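You operate a simulated robot arm through the tools that you are given. There is no shell and no other tool. Be economical: measure what you need, move in short steps, check, and stop when the job is done.

You are at the controls of a simulated robot arm. One attempt, no reset.

## Task
Latch the press, set the slider to 40, pump till the needle shows about 40, and stop the pump.

It is judged by the outcome, as a careful person would: the job done as asked, and still so three seconds after it is handed in. It fails if anything else is knocked over, pushed out of place, dropped, spilled or broken.

## Robot
A 7-joint arm with a vacuum gripper on a trunk, on a base that drives. Base frame: it is fixed to the floor where the robot stands at the start and does not move with it; the origin is under the middle of the robot, x ahead of it, y to its left, z up. Units: cm, degrees, N and s.
With the tool pointing down near the work surface it reaches from about 10 to 64 cm from the robot's upright axis, wherever it stands. Its first joint turns from -115.0 to 115.0 degrees. Places, roughly: green pump button [40, -70, 90]; left red latch [50, 0, 90]; right red latch [50, -50, 90]; vacuum gauge [60, -70, 90]; white slider [60, -70, 90]; yellow valve paddle [50, -80, 90]. Payload 2.55 kg.
Tool frame: the origin (TCP) lies in the middle of the cups' lips, and z points out of the cups. The gripper has 1 cup of 4.4 cm across, covering 4.4 by 4.4 cm (tool x, y); the bellows give 2 cm. With the vacuum on, a cup seals on a smooth face that it is pressed against (1 to 4 N); it does not hold porous or soft things. The pull reaches 55 N.
Orientation is told as [roll, pitch, yaw] about the base's x, y, z axes, in that order, counted from this pose: with the cups facing straight down, the tool's x points along the base's -x, its y along +y and its z along -z.

## Interface
- The arm moves only by the tool apply_moves. Its argument "motion" is text: rows parted by semicolons, each of 7 numbers parted by spaces: the shift along the tool's x, y, z in cm, then the turn, a rotation vector about the tool's x, y, z in degrees, then the vacuum: 1 switches it on, -1 off. In form: tx ty tz rx ry rz vacuum; .... A call has 1 to 10 rows; each row is the pose to reach, as a shift and turn from the pose commanded when the call began, along the tool's axes at that moment. Rows are played at 5 a second. More than 5 cm and 8.6 degrees between two rows, or a gripper value outside its range, and nothing of the call is played. A pose out of reach is approached as far as the arm can. The call stops where the force on the tool passes 40 N (or 10 N more than at its start, if that is more) or the arm is blocked; 0.2 s more then pass. The pull builds up within a second once a cup has sealed. Time passes only in rows, and 0.2 s behind the last, so rows that repeat a pose give it time. The reply holds the time, the measured pose of the TCP, the force on the tool along the base axes and the pull of the vacuum, in the units named above and with some noise, with the torque about the TCP (base axes, N m) and any sound that the robot's microphone picked up.
- Cameras (640 x 400 px; columns grow to the right, rows downward): "scene" is now at [-0.09, 12.7, 180.23]; the picture's right is [-0.62, -0.79, 0.00], its down [-0.61, 0.48, -0.63] and it looks along [0.50, -0.39, -0.78] (base axes); focal length 256 px, centre (320, 200). "wrist" rides on the gripper at [8.1, 0.6, -17.3] in the tool frame; the picture's right is [-0.08, 1.00, 0.00], its down [-0.89, -0.07, -0.45] and it looks along [-0.44, -0.04, 0.90] (tool axes); focal length 256 px, centre (320, 200). There is no depth. A picture from a camera that has moved, and an enlarged one, comes with that camera's place and axes in the base frame and with its lens.
- camera(camera): a new picture of that camera. It takes no simulated time.
- slide_trunk(by): slides the trunk up (or, below 0, down) by that many cm; the arm and the scene camera ride with it, the base frame stays. It gives what a move gives, with no picture.
- steer(legs): drives the robot by 1 to 6 legs, each [ahead, left, turn to the left] in cm, cm and degrees, along the robot's own axes; the way and the turn of a leg run together, so that a leg with both is an arc; at most 150 cm and 180 degrees a leg. The arm and the cameras ride along, it lands a little off, and it stops where it bumps. It gives what a move gives.
- head_to(pan, tilt): turns the head with the scene camera to pan (to the left, within 155 degrees either way) and tilt (down, from -29 to 69), counted from straight ahead of the robot. It gives what a move gives.
- inspect(camera, box): a new picture of the part [left, top, right, bottom] of that camera's present view, enlarged. It takes no simulated time.
- hand_in(): hands the job in; it is judged then, once.

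Go step by step. Nothing tells you exact positions but the pictures and the camera data: compare them with the known pose of the tool, close in by small moves and look again before you grip or let go. The budget is 120 turns and 98 pictures, counting those below and the enlarged ones. Unless the task says otherwise, let go and move clear before handing in, and close with one line.

The tools are called after ">>>" as a command line: name --argument value ..., lists and objects as JSON in quotes. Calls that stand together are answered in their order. apply_moves: Moves the arm, as the interface text tells. Its arguments: {"type":"object","properties":{"motion":{"type":"string"}},"required":["motion"]} The other tools are called the same way: slide_trunk (by) slides the trunk up or down; steer (legs) drives the base; head_to (pan, tilt) turns the head that bears the scene camera; camera (camera) takes a picture; inspect (camera, box) takes an enlarged picture of a part of a camera's view; hand_in () hands the job in.

At the start:

```text
t: 0.0
ee_pos: [23.3, -32.4, 119.48]
orientation: [0.0, 0.0, 0.0]
force: [0.1, 0.1, 0.0]
moment: [0.05, -0.02, -0.03]
pull: 0.0
trunk travel left (down, up): [-90.0, 9.0]
robot x, y, heading: [0.33, 0.2, -0.2]
head pan, tilt: [-38.0, 51.0]
```

scene: 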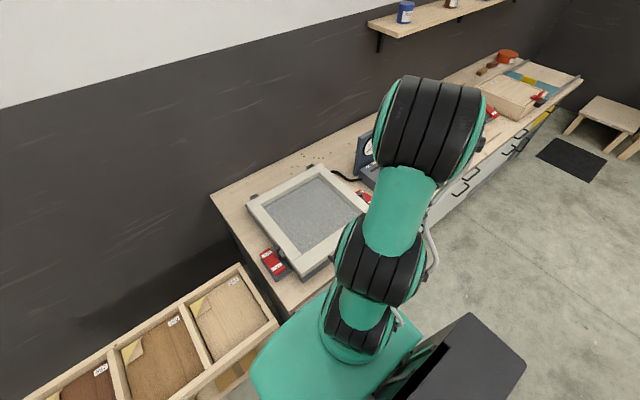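
wrist: 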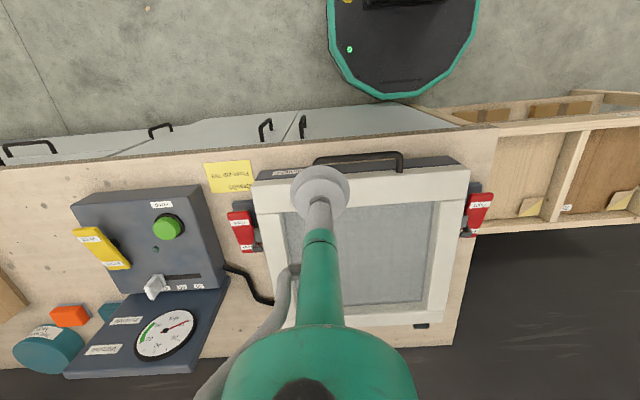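

I see a press with a red latch on either side, and a control box with green button, yellow valve, slider and gauge. I'll enlarge the views to read labels.

>>> inspect --camera "wrist" --box '[40, 150, 280, 300]'

>>> inspect --camera "wrist" --box '[0, 260, 240, 400]'

>>> inspect --camera "wrist" --box '[220, 140, 500, 315]'

```text
2.67 times, centred on (160, 225) of wrist
camera zoom: at [15.23, -31.58, 136.6], right [0.08, 1.0, 0.0], down [0.89, -0.07, 0.45], along [0.44, -0.04, -0.9], focal length 683 px, centre (747, 133)
```

zoom: 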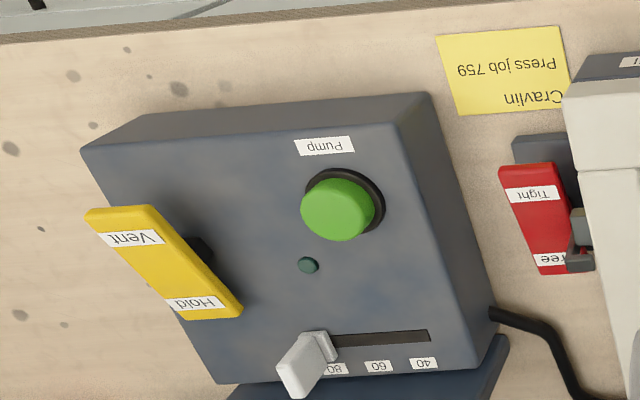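

```text
2.67 times, centred on (120, 330) of wrist
camera zoom: at [15.23, -31.58, 136.6], right [0.08, 1.0, 0.0], down [0.89, -0.07, 0.45], along [0.44, -0.04, -0.9], focal length 683 px, centre (853, -147)
```

zoom: 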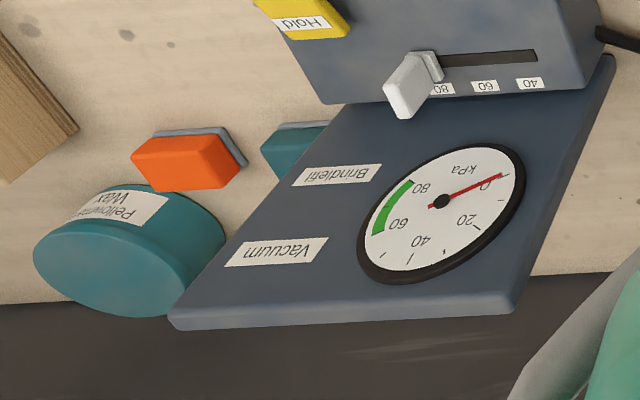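

```text
2.29 times, centred on (360, 228) of wrist
camera zoom: at [15.23, -31.58, 136.6], right [0.08, 1.0, 0.0], down [0.89, -0.07, 0.45], along [0.44, -0.04, -0.9], focal length 585 px, centre (229, 137)
```

zoom: 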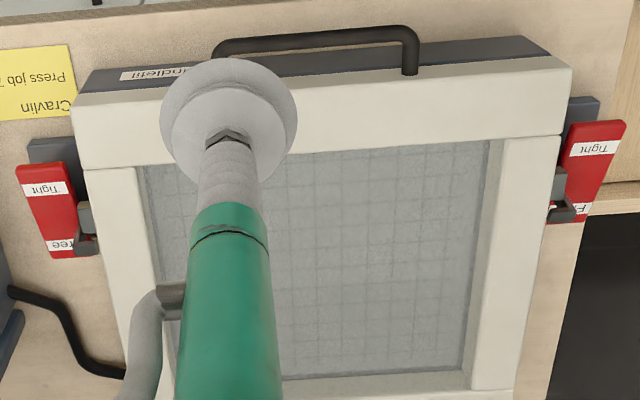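

>>> apply_moves --motion "0 4.5 1 0 0 0 -1;-1 9 2 0 0 0 -1;-2 13.5 3 0 0 0 -1;-3 18 4 0 0 0 -1;-4 22.5 5 0 0 0 -1;-5 26 6 0 0 0 -1;-6 29 8 0 0 0 -1;-6 29 8 0 0 0 -1"

>>> camera --camera "wrist"

>>> camera --camera "scene"

```text
t: 1.8
ee_pos: [29.25, -3.07, 111.46]
orientation: [0.0, -0.1, -0.1]
force: [-0.1, -1.0, -0.3]
moment: [0.02, -0.05, 0.0]
pull: 0.2
trunk travel left (down, up): [-90.0, 9.0]
robot x, y, heading: [0.02, 0.11, 0.2]
head pan, tilt: [-38.0, 51.0]
```

```text
92 pictures are left
camera wrist: at [21.28, -2.43, 128.67], right [0.08, 1.0, 0.0], down [0.89, -0.07, 0.45], along [0.44, -0.04, -0.89], focal length 256 px, centre (320, 200)
```

wrist: 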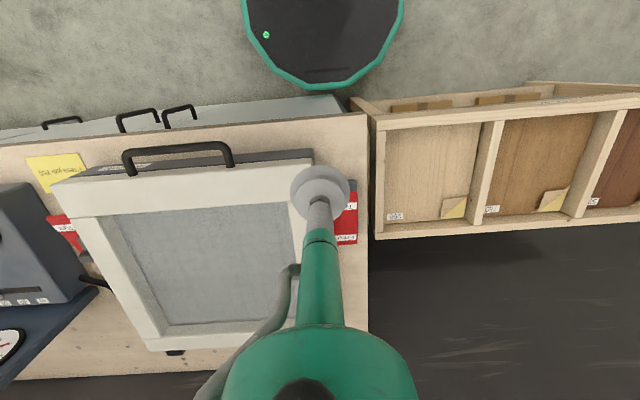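

```text
91 pictures are left
camera scene: at [-0.2, 12.67, 180.23], right [-0.62, -0.79, 0.0], down [-0.61, 0.48, -0.63], along [0.5, -0.39, -0.78], focal length 256 px, centre (320, 200)
```

scene: 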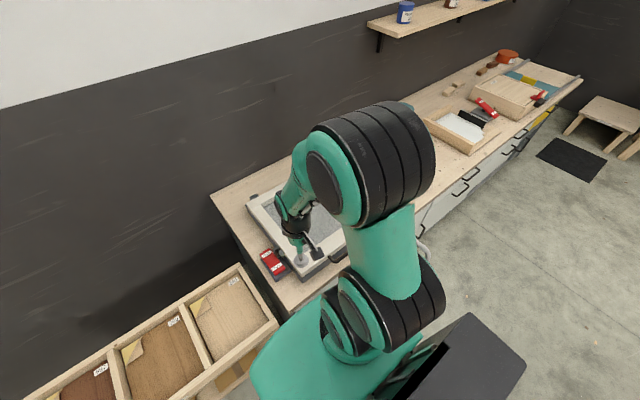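

>>> inspect --camera "scene" --box '[240, 230, 304, 290]'

>>> inspect --camera "wrist" --box '[280, 160, 380, 260]'

```text
6.67 times, centred on (272, 260) of scene
camera zoom: at [-0.2, 12.67, 180.23], right [-0.62, -0.79, 0.0], down [-0.61, 0.48, -0.63], along [0.5, -0.39, -0.78], focal length 1705 px, centre (640, -200)
```

zoom: 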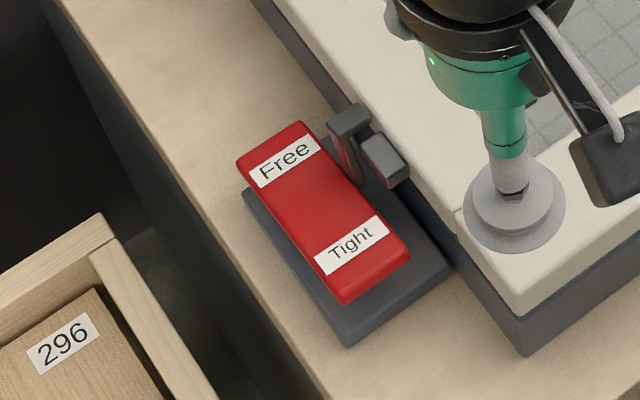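

```text
4.00 times, centred on (330, 210) of wrist
camera zoom: at [21.28, -2.43, 128.67], right [0.08, 1.0, 0.0], down [0.89, -0.07, 0.45], along [0.44, -0.04, -0.89], focal length 1024 px, centre (280, 160)
```

zoom: 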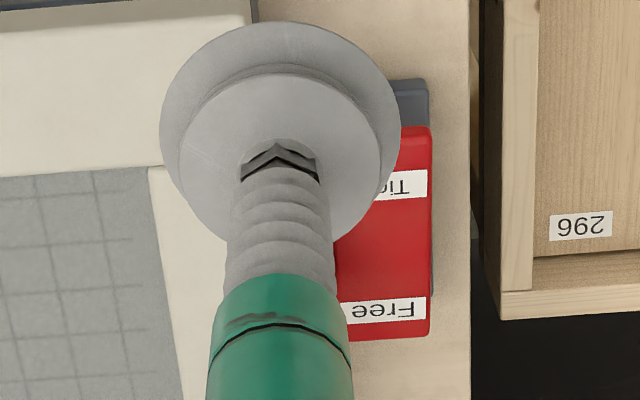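

>>> apply_moves --motion "-4 2 3 0 0 0 -1;-8 4 6 0 0 0 -1;-11 4 9 0 0 0 -1;-11 4 12 0 0 0 -1;-11 4 12 0 0 0 -1"

>>> inspect --camera "scene" --box '[240, 230, 304, 290]'

>>> camera --camera "wrist"

```text
refused: row 1 steps farther than a row can; nothing moved
```

```text
6.67 times, centred on (272, 260) of scene
camera zoom: at [-0.2, 12.67, 180.23], right [-0.62, -0.79, 0.0], down [-0.61, 0.48, -0.63], along [0.5, -0.39, -0.78], focal length 1705 px, centre (640, -200)
```

zoom: 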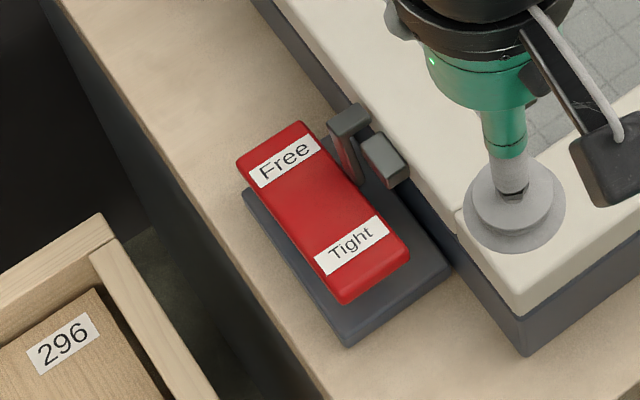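

```text
87 pictures are left
camera wrist: at [21.28, -2.43, 128.67], right [0.08, 1.0, 0.0], down [0.89, -0.07, 0.45], along [0.44, -0.04, -0.89], focal length 256 px, centre (320, 200)
```

wrist: 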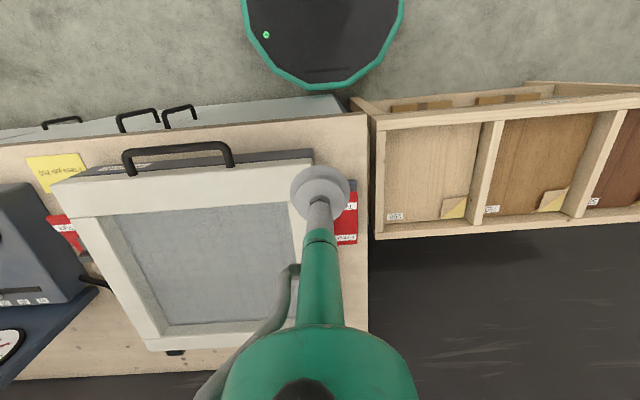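

The row step was too long; I'll redo it with smaller steps to hover over the Tight end of the left latch.

>>> apply_moves --motion "-3 2 2 0 0 0 -1;-6 4 4 0 0 0 -1;-9 4 6 0 0 0 -1;-11 4 9 0 0 0 -1;-11 4 12 0 0 0 -1;-11 4 12 0 0 0 -1"

>>> inspect --camera "scene" --box '[240, 220, 320, 295]'

```text
t: 3.2
ee_pos: [40.21, 0.74, 99.43]
orientation: [0.1, 0.0, 0.0]
force: [-0.3, -0.5, -0.4]
moment: [0.0, 0.04, -0.01]
pull: 0.0
trunk travel left (down, up): [-90.0, 9.0]
robot x, y, heading: [0.34, -0.09, 0.0]
head pan, tilt: [-38.0, 51.0]
```

```text
5.33 times, centred on (280, 258) of scene
camera zoom: at [-0.09, 12.71, 180.23], right [-0.62, -0.79, 0.0], down [-0.61, 0.48, -0.63], along [0.5, -0.39, -0.78], focal length 1364 px, centre (533, -107)
```

zoom: 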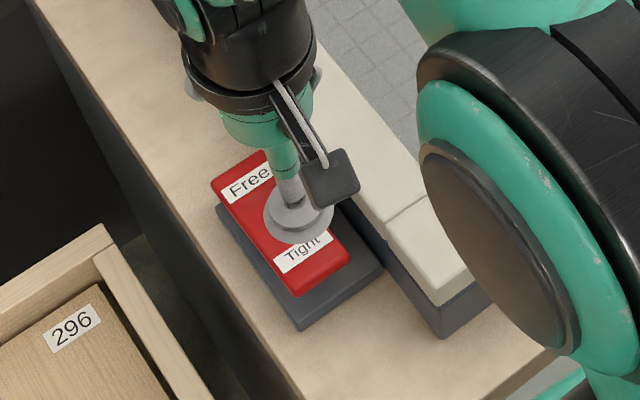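

>>> apply_moves --motion "0.8 0.3 1.5 0 0 0 -1;0.8 0.3 3 0 0 0 -1;0.8 0.3 4 0 0 0 -1;0.8 0.3 5 0 0 0 -1;0.8 0.3 5.5 0 0 0 -1;0.8 0.3 5.5 0 0 0 -1"

>>> inspect --camera "scene" --box '[240, 220, 320, 295]'

```text
t: 4.6
ee_pos: [39.5, 1.07, 93.96]
orientation: [0.0, 0.0, 0.0]
force: [-0.2, -0.3, 1.4]
moment: [-0.03, -0.01, 0.0]
pull: 0.0
trunk travel left (down, up): [-90.0, 9.0]
robot x, y, heading: [-0.07, 0.17, 0.0]
head pan, tilt: [-38.0, 51.0]
```

```text
5.33 times, centred on (280, 258) of scene
camera zoom: at [-0.08, 12.72, 180.23], right [-0.62, -0.79, 0.0], down [-0.61, 0.48, -0.63], along [0.5, -0.39, -0.78], focal length 1364 px, centre (533, -107)
```

zoom: 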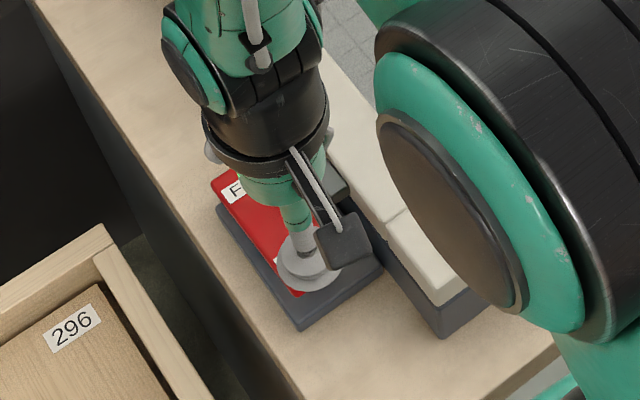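

Contact began near z≈94. I'll back toward the lever a little and press down.

>>> apply_moves --motion "-1 0 -0.5 0 0 0 -1;-1 0 0.5 0 0 0 -1;-1 0 1.2 0 0 0 -1;-1 0 2 0 0 0 -1;-1 0 2.6 0 0 0 -1;-1 0 3.2 0 0 0 -1;-1 0 3.2 0 0 0 -1"

>>> inspect --camera "scene" --box '[240, 220, 320, 295]'

```text
t: 6.2
ee_pos: [40.42, 0.91, 90.71]
orientation: [-0.1, 0.1, 0.1]
force: [0.3, 0.7, 0.6]
moment: [-0.01, -0.02, 0.03]
pull: 0.1
trunk travel left (down, up): [-90.0, 9.0]
robot x, y, heading: [-0.12, 0.18, 0.1]
head pan, tilt: [-38.0, 51.0]
```

```text
5.33 times, centred on (280, 258) of scene
camera zoom: at [-0.09, 12.72, 180.23], right [-0.62, -0.79, 0.0], down [-0.61, 0.48, -0.63], along [0.5, -0.39, -0.78], focal length 1364 px, centre (533, -107)
```

zoom: 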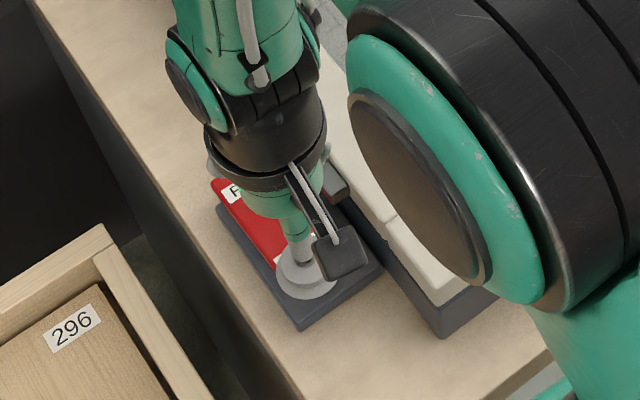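

>>> apply_moves --motion "0 0 -4 0 0 0 -1;3 0 -8 0 0 0 -1;6 -3 -10 0 0 0 -1;6 -7 -12 0 0 0 -1;6 -7 -12 0 0 0 -1"

>>> inspect --camera "scene" --box '[240, 220, 320, 295]'

```text
t: 7.4
ee_pos: [34.5, -5.71, 102.57]
orientation: [-0.1, -0.1, 0.0]
force: [0.0, 0.2, -0.2]
moment: [0.0, 0.02, 0.03]
pull: 0.2
trunk travel left (down, up): [-90.0, 9.0]
robot x, y, heading: [-0.36, -0.02, 0.1]
head pan, tilt: [-38.0, 51.0]
```

```text
5.33 times, centred on (280, 258) of scene
camera zoom: at [-0.06, 12.82, 180.22], right [-0.62, -0.79, 0.0], down [-0.61, 0.48, -0.63], along [0.5, -0.39, -0.78], focal length 1364 px, centre (533, -107)
```

zoom: 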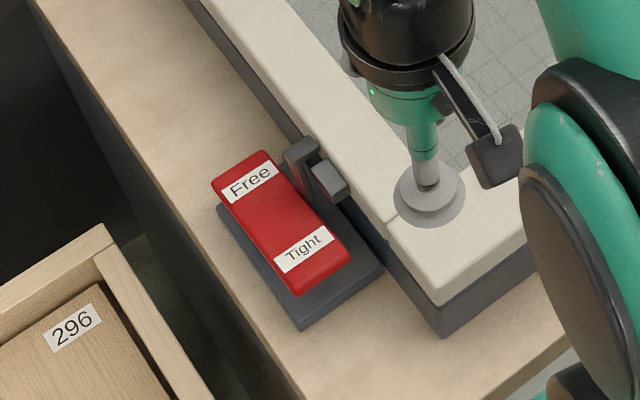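

>>> inspect --camera "scene" --box '[240, 230, 304, 290]'

>>> camera --camera "wrist"

```text
6.67 times, centred on (272, 260) of scene
camera zoom: at [-0.06, 12.82, 180.22], right [-0.62, -0.79, 0.0], down [-0.61, 0.48, -0.63], along [0.5, -0.39, -0.78], focal length 1705 px, centre (640, -200)
```

zoom: 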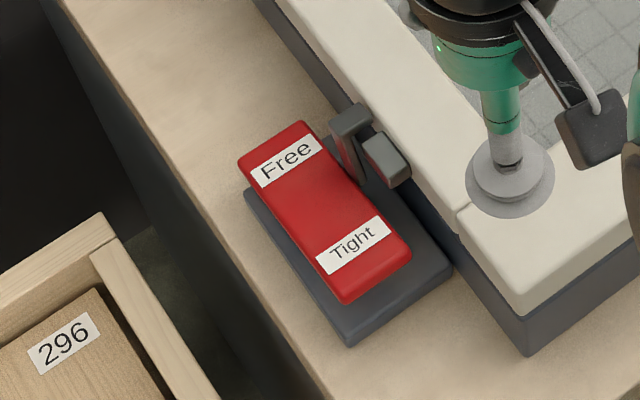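

```text
81 pictures are left
camera wrist: at [26.55, -5.11, 119.84], right [0.08, 1.0, 0.0], down [0.89, -0.07, 0.45], along [0.44, -0.04, -0.9], focal length 256 px, centre (320, 200)
```

wrist: 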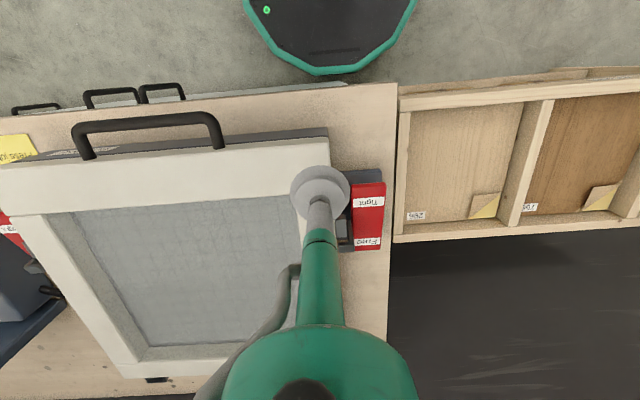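

Nothing has changed; triangulation now puts the Tight label at about (43, 0, 88.3), lower than I pressed. I'll go back and press deeper.

>>> apply_moves --motion "-3 2 0 0 0 0 -1;-6 4 1.5 0 0 0 -1;-7.5 5.9 5 0 0 0 -1;-7.5 5.9 9 0 0 0 -1;-7.5 5.9 12 0 0 0 -1;-7.5 5.9 13.5 0 0 0 -1;-7.5 5.9 14.5 0 0 0 -1;-7.5 5.9 15.2 0 0 0 -1;-7.5 5.9 15.2 0 0 0 -1"

```text
t: 9.4
ee_pos: [41.95, -0.09, 87.34]
orientation: [0.1, 0.1, -0.1]
force: [0.8, 0.0, 0.8]
moment: [0.0, -0.03, 0.0]
pull: 0.2
trunk travel left (down, up): [-90.0, 9.0]
robot x, y, heading: [0.14, 0.06, -0.0]
head pan, tilt: [-38.0, 51.0]
```

>>> apply_moves --motion "0 0 0.6 0 0 0 -1;0 0 1.2 0 0 0 -1;0 0 1.8 0 0 0 -1;0 0 1.8 0 0 0 -1"

>>> inspect --camera "scene" --box '[240, 230, 304, 290]'

```text
t: 10.4
ee_pos: [41.78, -0.15, 85.66]
orientation: [0.0, 0.0, 0.0]
force: [-2.1, 0.1, 3.6]
moment: [-0.02, -0.1, -0.01]
pull: 0.0
trunk travel left (down, up): [-90.0, 9.0]
robot x, y, heading: [-0.02, -0.21, -0.2]
head pan, tilt: [-38.0, 51.0]
```

```text
6.67 times, centred on (272, 260) of scene
camera zoom: at [-0.16, 12.72, 180.23], right [-0.62, -0.79, 0.0], down [-0.61, 0.48, -0.63], along [0.5, -0.39, -0.78], focal length 1705 px, centre (640, -200)
```

zoom: 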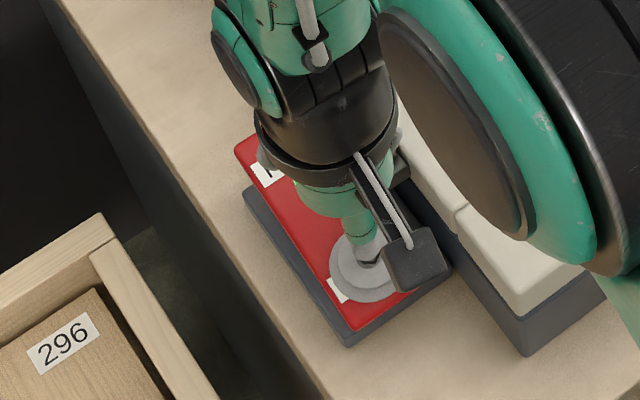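

The lever is rocking now (Tight end nearer its base). Pressing further.

>>> apply_moves --motion "0 0 0.6 0 0 0 -1;0 0 1.2 0 0 0 -1;0 0 1.8 0 0 0 -1;0 0 2.4 0 0 0 -1;0 0 2.4 0 0 0 -1"

```text
t: 11.2
ee_pos: [41.82, -0.08, 84.45]
orientation: [0.0, -0.2, 0.1]
force: [-13.9, 0.4, 35.9]
moment: [0.01, -0.76, -0.02]
pull: 0.1
trunk travel left (down, up): [-90.0, 9.0]
robot x, y, heading: [-0.23, 0.19, 0.1]
head pan, tilt: [-38.0, 51.0]
stopped in row 3: the force on the tool passed its limit at 46 N (the readings are from after the stop); the commanded pose is now the measured one
```

>>> apply_moves --motion "0 0 -4 0 0 0 -1;0 -1 -8 0 0 0 -1;3 -4 -11 0 0 0 -1;6 -7 -13 0 0 0 -1;6 -7 -15 0 0 0 -1;6 -7 -15 0 0 0 -1"

>>> inspect --camera "scene" --box '[240, 230, 304, 290]'

```text
refused: row 3 steps farther than a row can; nothing moved
```

```text
6.67 times, centred on (272, 260) of scene
camera zoom: at [-0.63, 12.73, 180.28], right [-0.62, -0.79, 0.0], down [-0.61, 0.48, -0.63], along [0.5, -0.39, -0.78], focal length 1705 px, centre (640, -200)
```

zoom: 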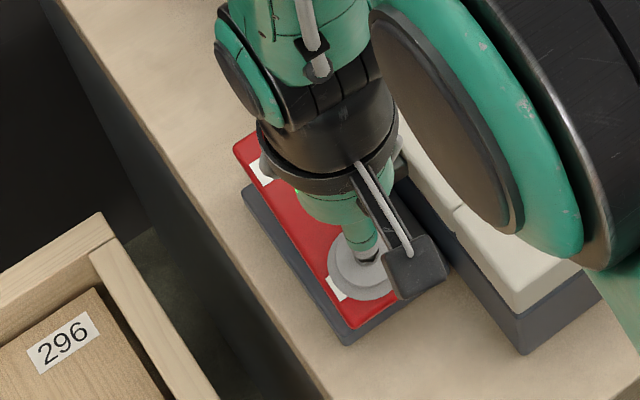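

>>> apply_moves --motion "0 0 -4 0 0 0 -1;0 0 -8 0 0 0 -1;2 -3 -10 0 0 0 -1;4 -6 -12 0 0 0 -1;6 -8 -15 0 0 0 -1;6 -8 -17 0 0 0 -1;6 -8 -17 0 0 0 -1"

>>> inspect --camera "scene" --box '[240, 230, 304, 290]'

```text
t: 12.8
ee_pos: [36.02, -8.09, 101.21]
orientation: [-0.1, -0.2, 0.0]
force: [-0.1, 0.9, -0.8]
moment: [-0.01, 0.0, -0.02]
pull: 0.1
trunk travel left (down, up): [-90.0, 9.0]
robot x, y, heading: [0.06, 0.09, -0.1]
head pan, tilt: [-38.0, 51.0]
```

```text
6.67 times, centred on (272, 260) of scene
camera zoom: at [-0.08, 12.68, 180.23], right [-0.62, -0.79, 0.0], down [-0.61, 0.48, -0.63], along [0.5, -0.39, -0.78], focal length 1705 px, centre (640, -200)
```

zoom: 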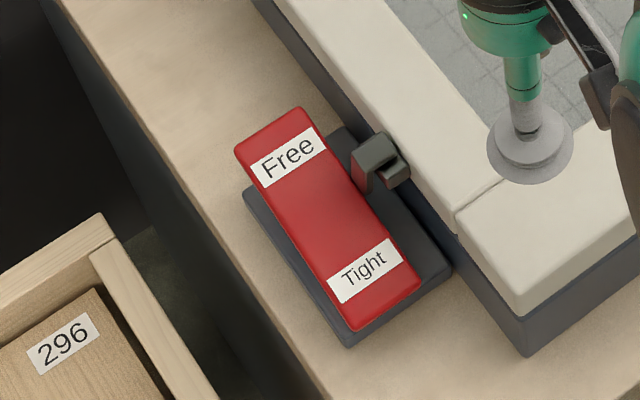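

The left latch is closed. Now I'll raise the arm and drive right along the bench.

>>> apply_moves --motion "2 0 -4 0 0 0 -1;4 0 -8 0 0 0 -1;5 0 -12 0 0 0 -1;5 0 -12 0 0 0 -1"

>>> steer --legs '[[0, -58, 0]]'

>>> head_to --pan -10 --tilt 58

>>> camera --camera "scene"

>>> camera --camera "wrist"

```text
t: 13.8
ee_pos: [31.3, -7.94, 112.89]
orientation: [0.0, -0.2, 0.0]
force: [-0.2, 0.3, 0.0]
moment: [0.01, 0.02, 0.0]
pull: 0.1
trunk travel left (down, up): [-90.0, 9.0]
robot x, y, heading: [-0.15, -0.17, -0.2]
head pan, tilt: [-38.0, 51.0]
```

```text
t: 17.1
ee_pos: [31.76, -65.93, 112.8]
orientation: [0.0, -0.2, 0.9]
force: [-0.2, -0.2, -0.6]
moment: [-0.02, 0.0, 0.01]
pull: 0.1
trunk travel left (down, up): [-90.0, 9.0]
robot x, y, heading: [0.32, -58.2, 1.0]
head pan, tilt: [-38.0, 51.0]
```

```text
t: 18.1
ee_pos: [31.85, -65.9, 112.98]
orientation: [0.1, -0.2, 0.9]
force: [0.4, -0.5, 0.5]
moment: [-0.01, 0.0, -0.01]
pull: 0.0
trunk travel left (down, up): [-90.0, 9.0]
robot x, y, heading: [0.48, -58.23, 0.8]
head pan, tilt: [-10.0, 58.0]
```

```text
77 pictures are left
camera scene: at [0.9, -42.24, 179.34], right [-0.16, -0.99, 0.0], down [-0.84, 0.13, -0.53], along [0.52, -0.08, -0.85], focal length 256 px, centre (320, 200)
```

scene: 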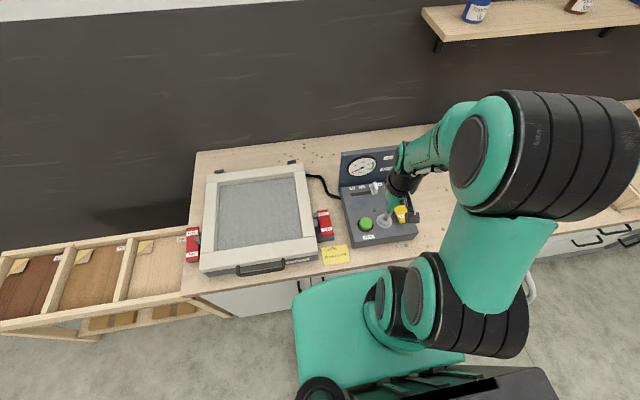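

```text
76 pictures are left
camera wrist: at [23.74, -65.38, 130.03], right [0.06, 1.0, 0.0], down [0.89, -0.06, 0.45], along [0.45, -0.03, -0.89], focal length 256 px, centre (320, 200)
```

wrist: 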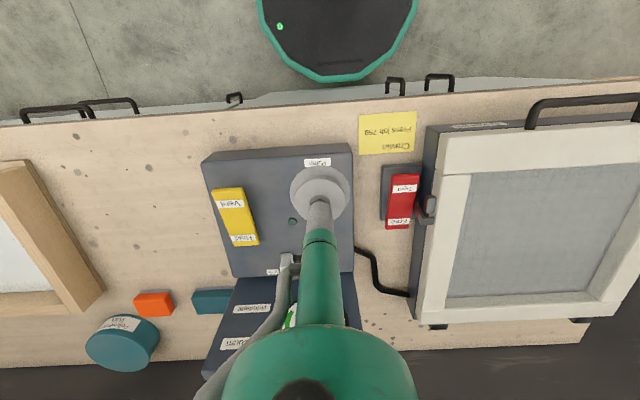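

>>> inspect --camera "scene" --box '[290, 190, 354, 250]'

>>> inspect --camera "scene" --box '[330, 145, 430, 250]'

>>> inspect --camera "wrist" --box '[190, 140, 440, 300]'

```text
6.67 times, centred on (322, 220) of scene
camera zoom: at [0.9, -42.24, 179.34], right [-0.16, -0.99, 0.0], down [-0.84, 0.13, -0.53], along [0.52, -0.08, -0.85], focal length 1705 px, centre (307, 67)
```

zoom: 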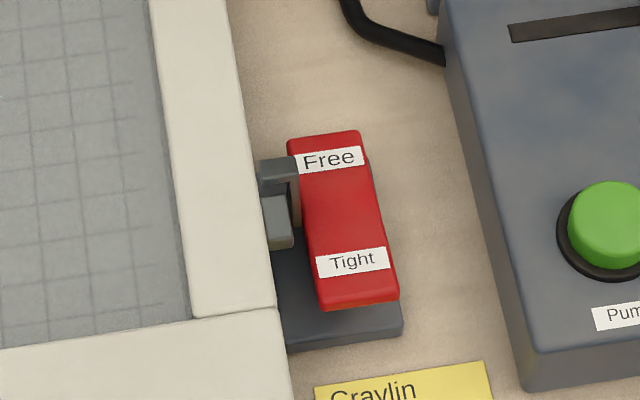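

```text
3.81 times, centred on (380, 198) of scene
camera zoom: at [0.9, -42.24, 179.34], right [-0.16, -0.99, 0.0], down [-0.84, 0.13, -0.53], along [0.52, -0.08, -0.85], focal length 974 px, centre (91, 210)
```

zoom: 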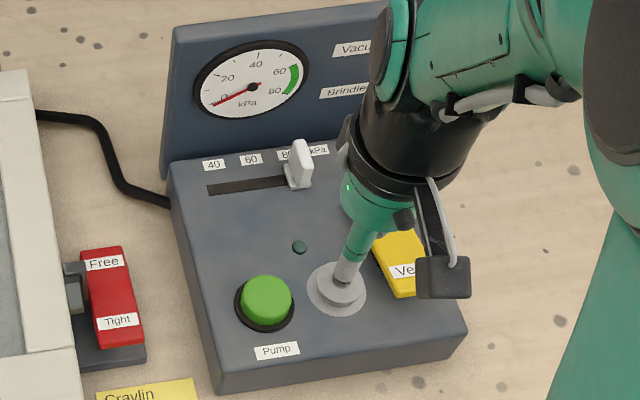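

```text
2.50 times, centred on (315, 220) of wrist
camera zoom: at [23.74, -65.38, 130.03], right [0.06, 1.0, 0.0], down [0.89, -0.06, 0.45], along [0.45, -0.03, -0.89], focal length 640 px, centre (332, 150)
```

zoom: 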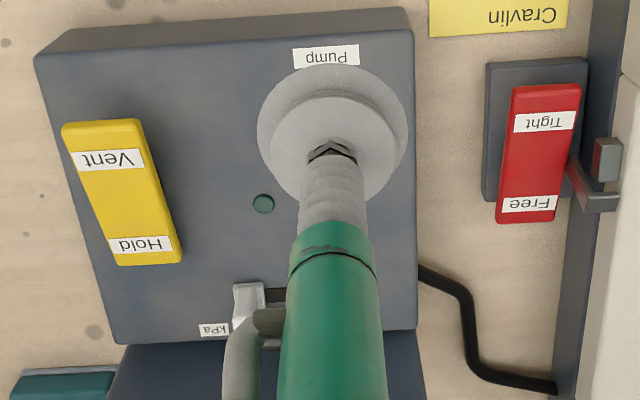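

The right latch's Tight label triangulates to (43, −51.3, 88.3). I'll move over it and press as on the left.

>>> apply_moves --motion "-2 4 1 0 0 0 -1;-4 8 2 0 0 0 -1;-7 11.5 3 0 0 0 -1;-9.5 14.4 5 0 0 0 -1;-10.4 14.4 9 0 0 0 -1;-10.4 14.4 13 0 0 0 -1;-10.4 14.4 17 0 0 0 -1;-10.4 14.4 20 0 0 0 -1;-10.4 14.4 23 0 0 0 -1;-10.4 14.4 23 0 0 0 -1"

>>> inspect --camera "scene" --box '[290, 190, 354, 250]'

```text
t: 20.2
ee_pos: [41.93, -51.33, 89.99]
orientation: [0.1, -0.3, 0.9]
force: [-0.5, 0.2, 0.4]
moment: [0.02, -0.03, 0.01]
pull: 0.0
trunk travel left (down, up): [-90.0, 9.0]
robot x, y, heading: [0.43, -58.48, 1.1]
head pan, tilt: [-10.0, 58.0]
```

```text
6.67 times, centred on (322, 220) of scene
camera zoom: at [0.84, -42.25, 179.34], right [-0.16, -0.99, 0.0], down [-0.84, 0.13, -0.53], along [0.52, -0.08, -0.85], focal length 1705 px, centre (307, 67)
```

zoom: 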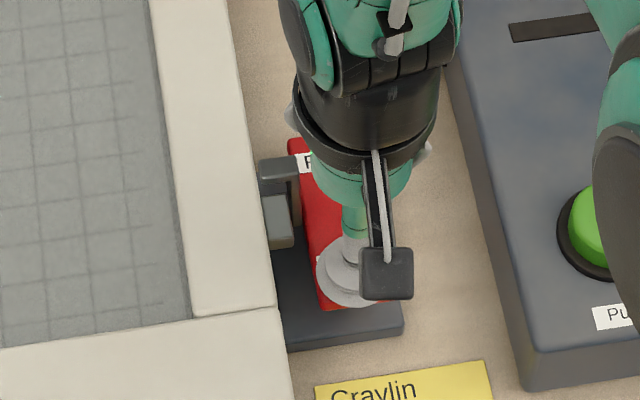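

>>> apply_moves --motion "0 0 1.5 0 0 0 -1;0 0 2.5 0 0 0 -1;0 0 3.2 0 0 0 -1;0 0 3.9 0 0 0 -1;0 0 4.4 0 0 0 -1;0 0 4.9 0 0 0 -1;0 0 5.4 0 0 0 -1;0 0 5.4 0 0 0 -1"

```text
t: 22.1
ee_pos: [42.14, -51.34, 84.48]
orientation: [0.0, -0.3, 0.9]
force: [-1.8, 0.3, 12.6]
moment: [-0.02, -0.15, -0.03]
pull: 0.1
trunk travel left (down, up): [-90.0, 9.0]
robot x, y, heading: [0.6, -58.32, 0.9]
head pan, tilt: [-10.0, 58.0]
```

>>> apply_moves --motion "0 0 0.3 0 0 0 -1;0 0 -3 0 0 0 -1;0 0 -8 0 0 0 -1;2 0 -12 0 0 0 -1;5 0 -16 0 0 0 -1;8 0 -18 0 0 0 -1;11 0 -20 0 0 0 -1;11 0 -20 0 0 0 -1"

>>> inspect --camera "scene" --box '[290, 190, 354, 250]'

>>> inspect --camera "scene" --box '[330, 145, 450, 250]'

```text
t: 23.9
ee_pos: [30.83, -51.43, 104.64]
orientation: [0.0, -0.1, 0.9]
force: [0.3, -0.5, 0.6]
moment: [0.02, 0.03, 0.01]
pull: 0.1
trunk travel left (down, up): [-90.0, 9.0]
robot x, y, heading: [0.55, -58.45, 1.0]
head pan, tilt: [-10.0, 58.0]
```

```text
6.67 times, centred on (322, 220) of scene
camera zoom: at [1.06, -42.22, 179.33], right [-0.16, -0.99, 0.0], down [-0.84, 0.13, -0.53], along [0.52, -0.08, -0.85], focal length 1705 px, centre (307, 67)
```

zoom: 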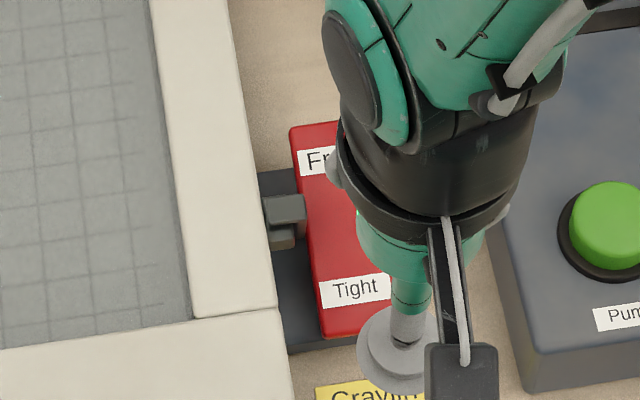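

```text
3.81 times, centred on (390, 198) of scene
camera zoom: at [1.06, -42.22, 179.33], right [-0.16, -0.99, 0.0], down [-0.84, 0.13, -0.53], along [0.52, -0.08, -0.85], focal length 974 px, centre (53, 210)
```

zoom: 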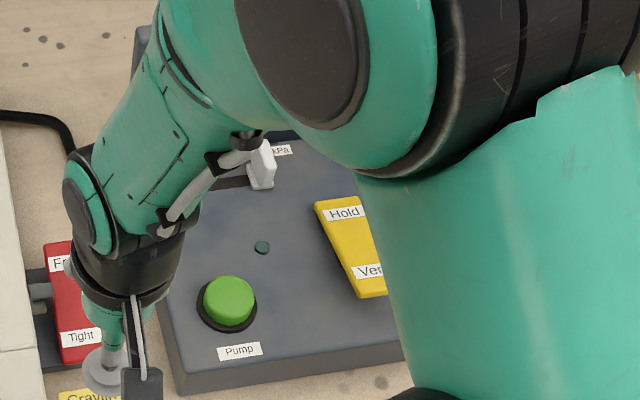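

Both latches are hooked. The valve seems to be already on Hold; next I move to the right of the slider and look closely.

>>> apply_moves --motion "0 -4.5 -1 0 0 0 -1;-1 -9 -2 0 0 0 -1;-2 -13.5 -3 0 0 0 -1;-3 -18 -4 0 0 0 -1;-4 -22.5 -4 0 0 0 -1;-5 -27 -4 0 0 0 -1;-6 -31 -4 0 0 0 -1;-7 -33 -4 0 0 0 -1;-7 -33 -4 0 0 0 -1"

>>> camera --camera "wrist"

>>> inspect --camera "scene" --box '[330, 145, 430, 250]'

```text
t: 25.9
ee_pos: [38.57, -84.26, 108.59]
orientation: [0.0, -0.2, 0.9]
force: [0.2, 0.0, 0.1]
moment: [-0.02, -0.04, -0.01]
pull: 0.0
trunk travel left (down, up): [-90.0, 9.0]
robot x, y, heading: [0.67, -58.5, 1.0]
head pan, tilt: [-10.0, 58.0]
```

```text
69 pictures are left
camera wrist: at [30.48, -83.85, 125.65], right [0.06, 1.0, 0.0], down [0.89, -0.06, 0.45], along [0.45, -0.03, -0.89], focal length 256 px, centre (320, 200)
```

wrist: 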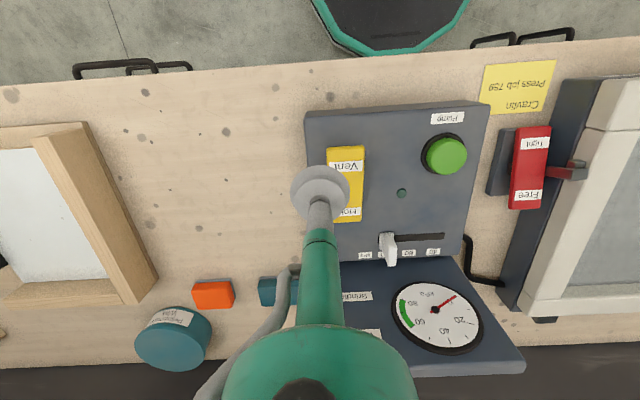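

```text
3.81 times, centred on (380, 198) of scene
camera zoom: at [0.86, -42.21, 179.33], right [-0.16, -0.99, 0.0], down [-0.84, 0.13, -0.53], along [0.52, -0.08, -0.85], focal length 974 px, centre (91, 210)
```

zoom: 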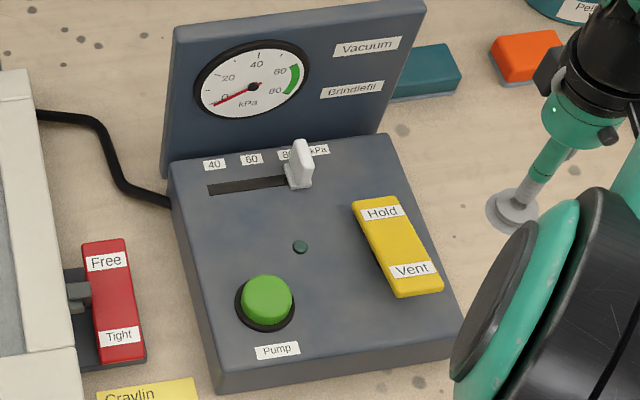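

>>> inspect --camera "wrist" --box '[320, 100, 490, 280]'

>>> inspect --camera "scene" --box '[370, 170, 460, 230]'

>>> inspect --camera "scene" --box '[345, 150, 425, 205]'

```text
2.22 times, centred on (405, 190) of wrist
camera zoom: at [30.48, -83.85, 125.65], right [0.06, 1.0, 0.0], down [0.89, -0.06, 0.45], along [0.45, -0.03, -0.89], focal length 569 px, centre (131, 222)
```

zoom: 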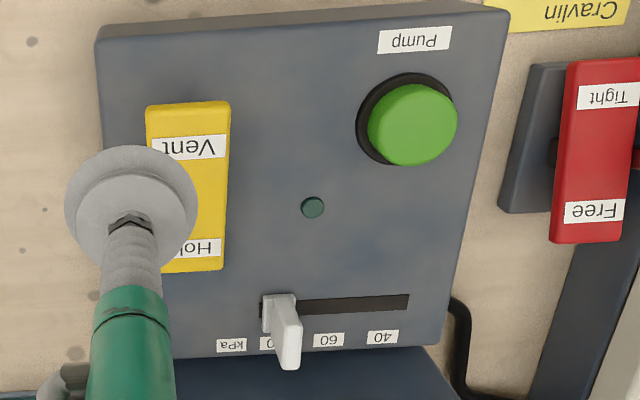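

```text
6.67 times, centred on (415, 200) of scene
camera zoom: at [0.86, -42.21, 179.33], right [-0.16, -0.99, 0.0], down [-0.84, 0.13, -0.53], along [0.52, -0.08, -0.85], focal length 1705 px, centre (-313, 200)
```

zoom: 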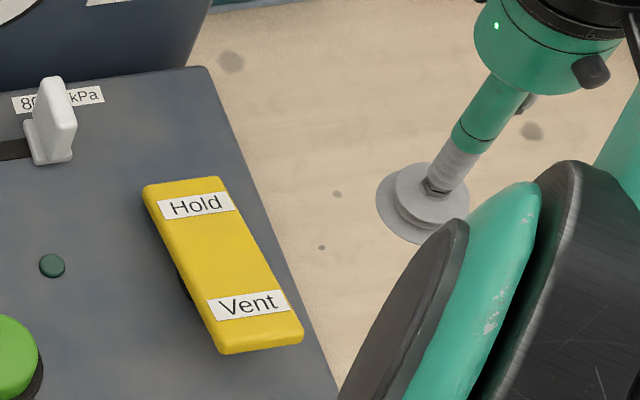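

```text
7.27 times, centred on (385, 178) of scene
camera zoom: at [0.86, -42.21, 179.33], right [-0.16, -0.99, 0.0], down [-0.84, 0.13, -0.53], along [0.52, -0.08, -0.85], focal length 1860 px, centre (-153, 364)
```

zoom: 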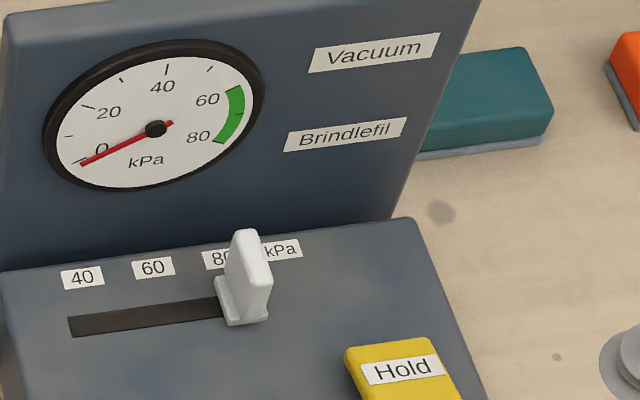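

The valve is on Hold already. The knob is at about (57, −74.1), the 40 mark at y≈−65.4, box top z≈89. I'll position the cup to the right of the knob, then lower it.

>>> apply_moves --motion "-4 1 0 0 0 0 -1;-8 2 0 0 0 0 -1;-12 3 0 0 0 0 -1;-16 4 1 0 0 0 -1;-18.4 5 3 0 0 0 -1;-18.4 5 7 0 0 0 -1;-18.4 5 11 0 0 0 -1;-18.4 5 11 0 0 0 -1"

>>> inspect --camera "scene" --box '[345, 140, 445, 215]'

>>> camera --camera "wrist"

```text
t: 27.6
ee_pos: [56.89, -79.22, 97.73]
orientation: [0.0, -0.3, 0.9]
force: [0.3, -0.7, -0.2]
moment: [-0.02, 0.03, 0.0]
pull: 0.1
trunk travel left (down, up): [-90.0, 9.0]
robot x, y, heading: [0.34, -58.53, 0.9]
head pan, tilt: [-10.0, 58.0]
```

```text
5.33 times, centred on (395, 178) of scene
camera zoom: at [0.83, -42.22, 179.33], right [-0.16, -0.99, 0.0], down [-0.84, 0.13, -0.53], along [0.52, -0.08, -0.85], focal length 1364 px, centre (-80, 320)
```

zoom: 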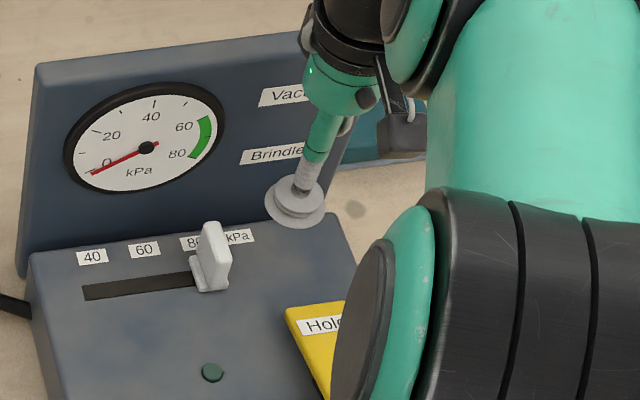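

```text
63 pictures are left
camera wrist: at [48.77, -78.65, 114.95], right [0.06, 1.0, 0.0], down [0.89, -0.06, 0.45], along [0.45, -0.03, -0.89], focal length 256 px, centre (320, 200)
```

wrist: 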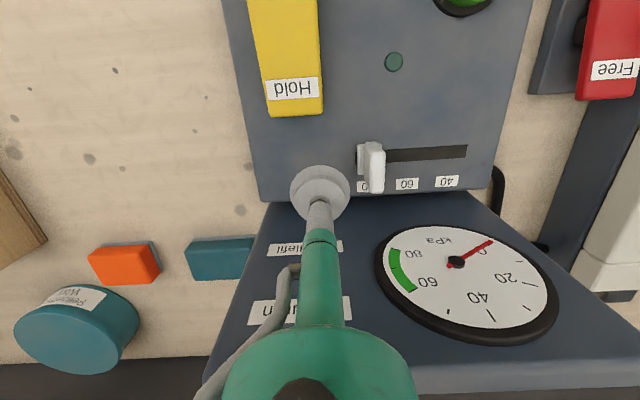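

>>> apply_moves --motion "0.3 0 3 0 0 0 -1;0.3 0 5 0 0 0 -1;0.3 0 6.5 0 0 0 -1;0.3 1 6.5 0 0 0 -1;0.3 2 6.5 0 0 0 -1;0.3 3 6.5 0 0 0 -1;0.3 4 6.5 0 0 0 -1;0.3 5 6.5 0 0 0 -1;0.3 5 6.5 0 0 0 -1"

>>> inspect --camera "scene" --box '[345, 140, 445, 215]'

>>> inspect --camera "wrist" --box '[280, 90, 520, 240]'

```text
t: 29.6
ee_pos: [56.57, -74.08, 91.07]
orientation: [0.0, -0.2, 1.0]
force: [0.4, -0.5, 0.2]
moment: [0.01, -0.03, 0.01]
pull: 0.0
trunk travel left (down, up): [-90.0, 9.0]
robot x, y, heading: [0.62, -58.1, 0.9]
head pan, tilt: [-10.0, 58.0]
```

```text
5.33 times, centred on (395, 178) of scene
camera zoom: at [0.9, -42.29, 179.34], right [-0.16, -0.99, 0.0], down [-0.84, 0.13, -0.53], along [0.52, -0.08, -0.85], focal length 1364 px, centre (-80, 320)
```

zoom: 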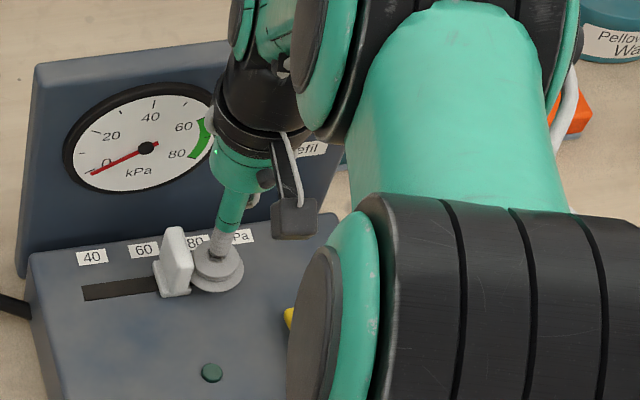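

```text
2.67 times, centred on (400, 165) of wrist
camera zoom: at [48.44, -73.49, 108.19], right [0.06, 1.0, 0.0], down [0.89, -0.06, 0.45], along [0.45, -0.03, -0.89], focal length 683 px, centre (107, 293)
```

zoom: 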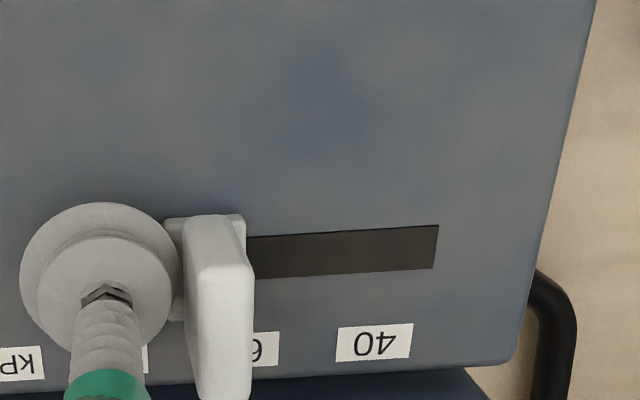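

The knob slides well, offset from cup ≈3.1 cm. Pushing on nearly to 40.

>>> apply_moves --motion "0 1 0 0 0 0 -1;0 2 0 0 0 0 -1;0 3 0 0 0 0 -1;0 4 0 0 0 0 -1;0 4.8 0 0 0 0 -1;0 4.8 0 0 0 0 -1"

>>> inspect --camera "scene" --box '[335, 150, 415, 210]'

>>> inspect --camera "wrist" --box '[280, 90, 520, 240]'

```text
t: 31.1
ee_pos: [56.34, -69.26, 91.1]
orientation: [0.0, -0.2, 0.9]
force: [0.8, -2.3, -0.1]
moment: [0.01, 0.05, -0.04]
pull: 0.1
trunk travel left (down, up): [-90.0, 9.0]
robot x, y, heading: [0.33, -58.55, 0.9]
head pan, tilt: [-10.0, 58.0]
```

```text
6.67 times, centred on (375, 180) of scene
camera zoom: at [0.92, -42.28, 179.34], right [-0.16, -0.99, 0.0], down [-0.84, 0.13, -0.53], along [0.52, -0.08, -0.85], focal length 1705 px, centre (-47, 333)
```

zoom: 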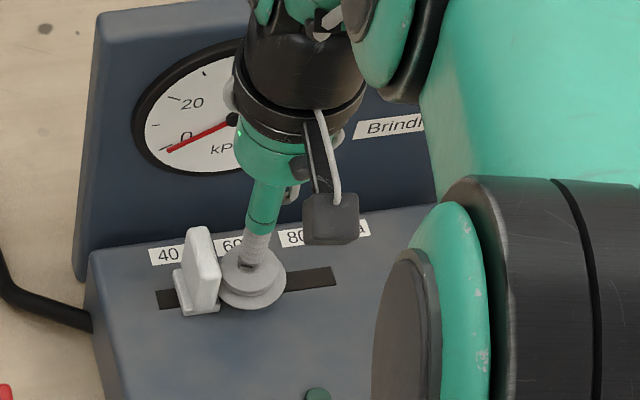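

```text
2.67 times, centred on (400, 165) of wrist
camera zoom: at [48.38, -68.75, 108.26], right [0.06, 1.0, 0.0], down [0.89, -0.06, 0.45], along [0.45, -0.03, -0.89], focal length 683 px, centre (107, 293)
```

zoom: 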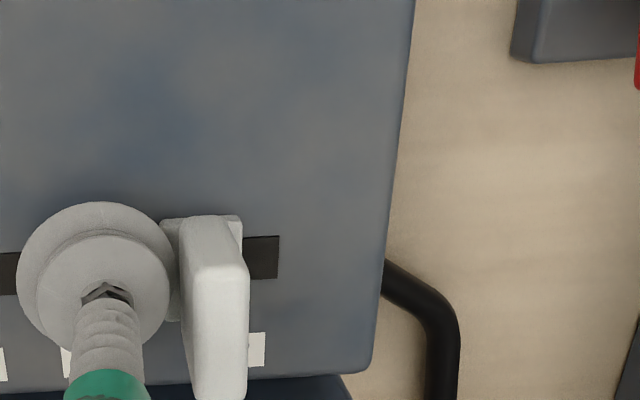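

>>> apply_moves --motion "0 0.45 0 0 0 0 -1;0 0.9 0 0 0 0 -1;0 0.9 0 0 0 0 -1;0 0 0 0 0 0 -1;0 -1.2 0 0 0 0 -1;0 -2 -4 0 0 0 -1;0 -5 -7 0 0 0 -1;3 -8 -9 0 0 0 -1;6 -11 -10 0 0 0 -1;6 -11 -10 0 0 0 -1"

>>> inspect --camera "scene" --box '[335, 150, 415, 210]'

>>> inspect --camera "wrist" --box '[320, 100, 560, 250]'

```text
t: 33.2
ee_pos: [50.67, -80.32, 101.12]
orientation: [0.1, -0.3, 1.0]
force: [0.5, 1.0, 0.3]
moment: [0.01, 0.03, 0.02]
pull: 0.0
trunk travel left (down, up): [-90.0, 9.0]
robot x, y, heading: [0.33, -58.24, 0.7]
head pan, tilt: [-10.0, 58.0]
```

```text
6.67 times, centred on (375, 180) of scene
camera zoom: at [1.02, -42.16, 179.33], right [-0.16, -0.99, 0.0], down [-0.84, 0.13, -0.53], along [0.52, -0.08, -0.85], focal length 1705 px, centre (-47, 333)
```

zoom: 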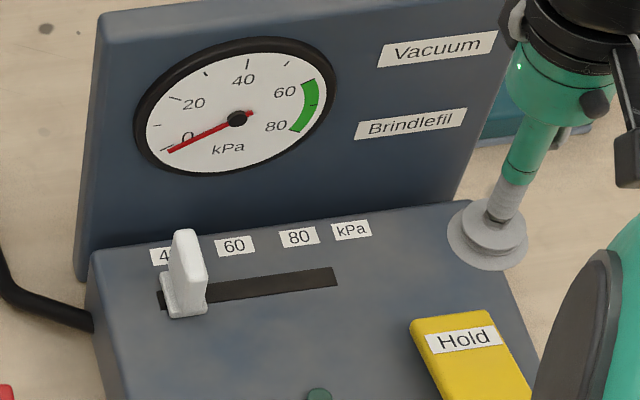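

```text
2.67 times, centred on (440, 175) of wrist
camera zoom: at [42.71, -79.67, 118.31], right [0.06, 1.0, 0.0], down [0.89, -0.06, 0.45], along [0.45, -0.03, -0.89], focal length 683 px, centre (0, 267)
```

zoom: 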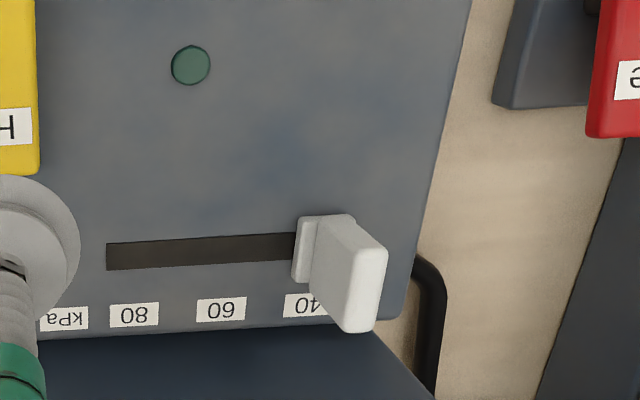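

The slider knob sits at the 40 mark (both views agree within error), so next I hover over the pump button at about (42, −66.6, 90.5) and check that I can see the gauge.

>>> apply_moves --motion "2.5 4 0 0 0 0 -1;5 8 0 0 0 0 -1;7.5 11.5 1 0 0 0 -1;8.5 13.8 3 0 0 0 -1;8.5 13.8 5 0 0 0 -1;8.5 13.8 5 0 0 0 -1"

>>> camera --camera "scene"

>>> camera --camera "wrist"

```text
t: 34.6
ee_pos: [41.99, -66.81, 95.93]
orientation: [0.0, -0.2, 0.8]
force: [0.5, -0.3, 0.7]
moment: [-0.01, -0.01, -0.04]
pull: 0.0
trunk travel left (down, up): [-90.0, 9.0]
robot x, y, heading: [0.46, -58.65, 0.8]
head pan, tilt: [-10.0, 58.0]
```

```text
56 pictures are left
camera scene: at [0.85, -42.18, 179.33], right [-0.16, -0.99, 0.0], down [-0.84, 0.13, -0.53], along [0.52, -0.08, -0.85], focal length 256 px, centre (320, 200)
```

scene: 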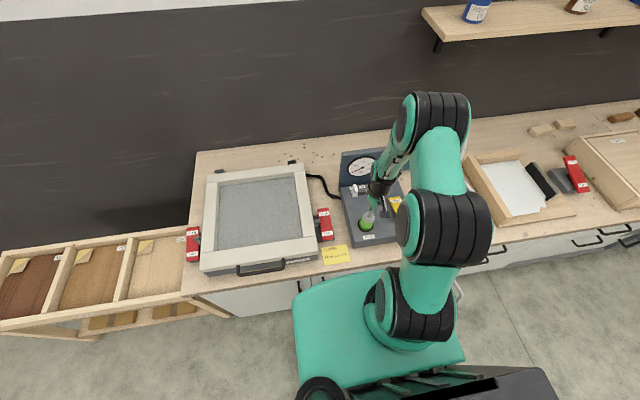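

```text
55 pictures are left
camera wrist: at [33.85, -66.14, 113.17], right [0.06, 1.0, 0.0], down [0.89, -0.06, 0.45], along [0.45, -0.03, -0.89], focal length 256 px, centre (320, 200)
```

wrist: 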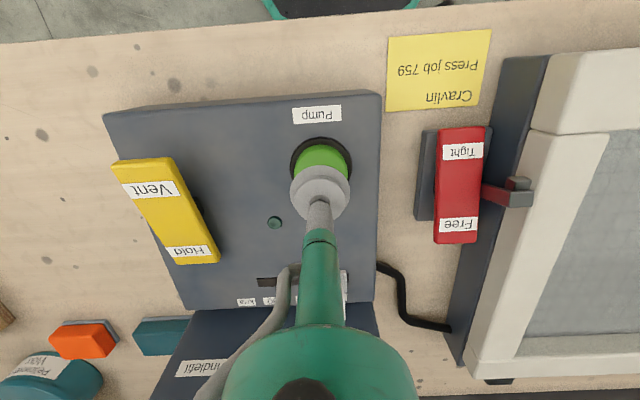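

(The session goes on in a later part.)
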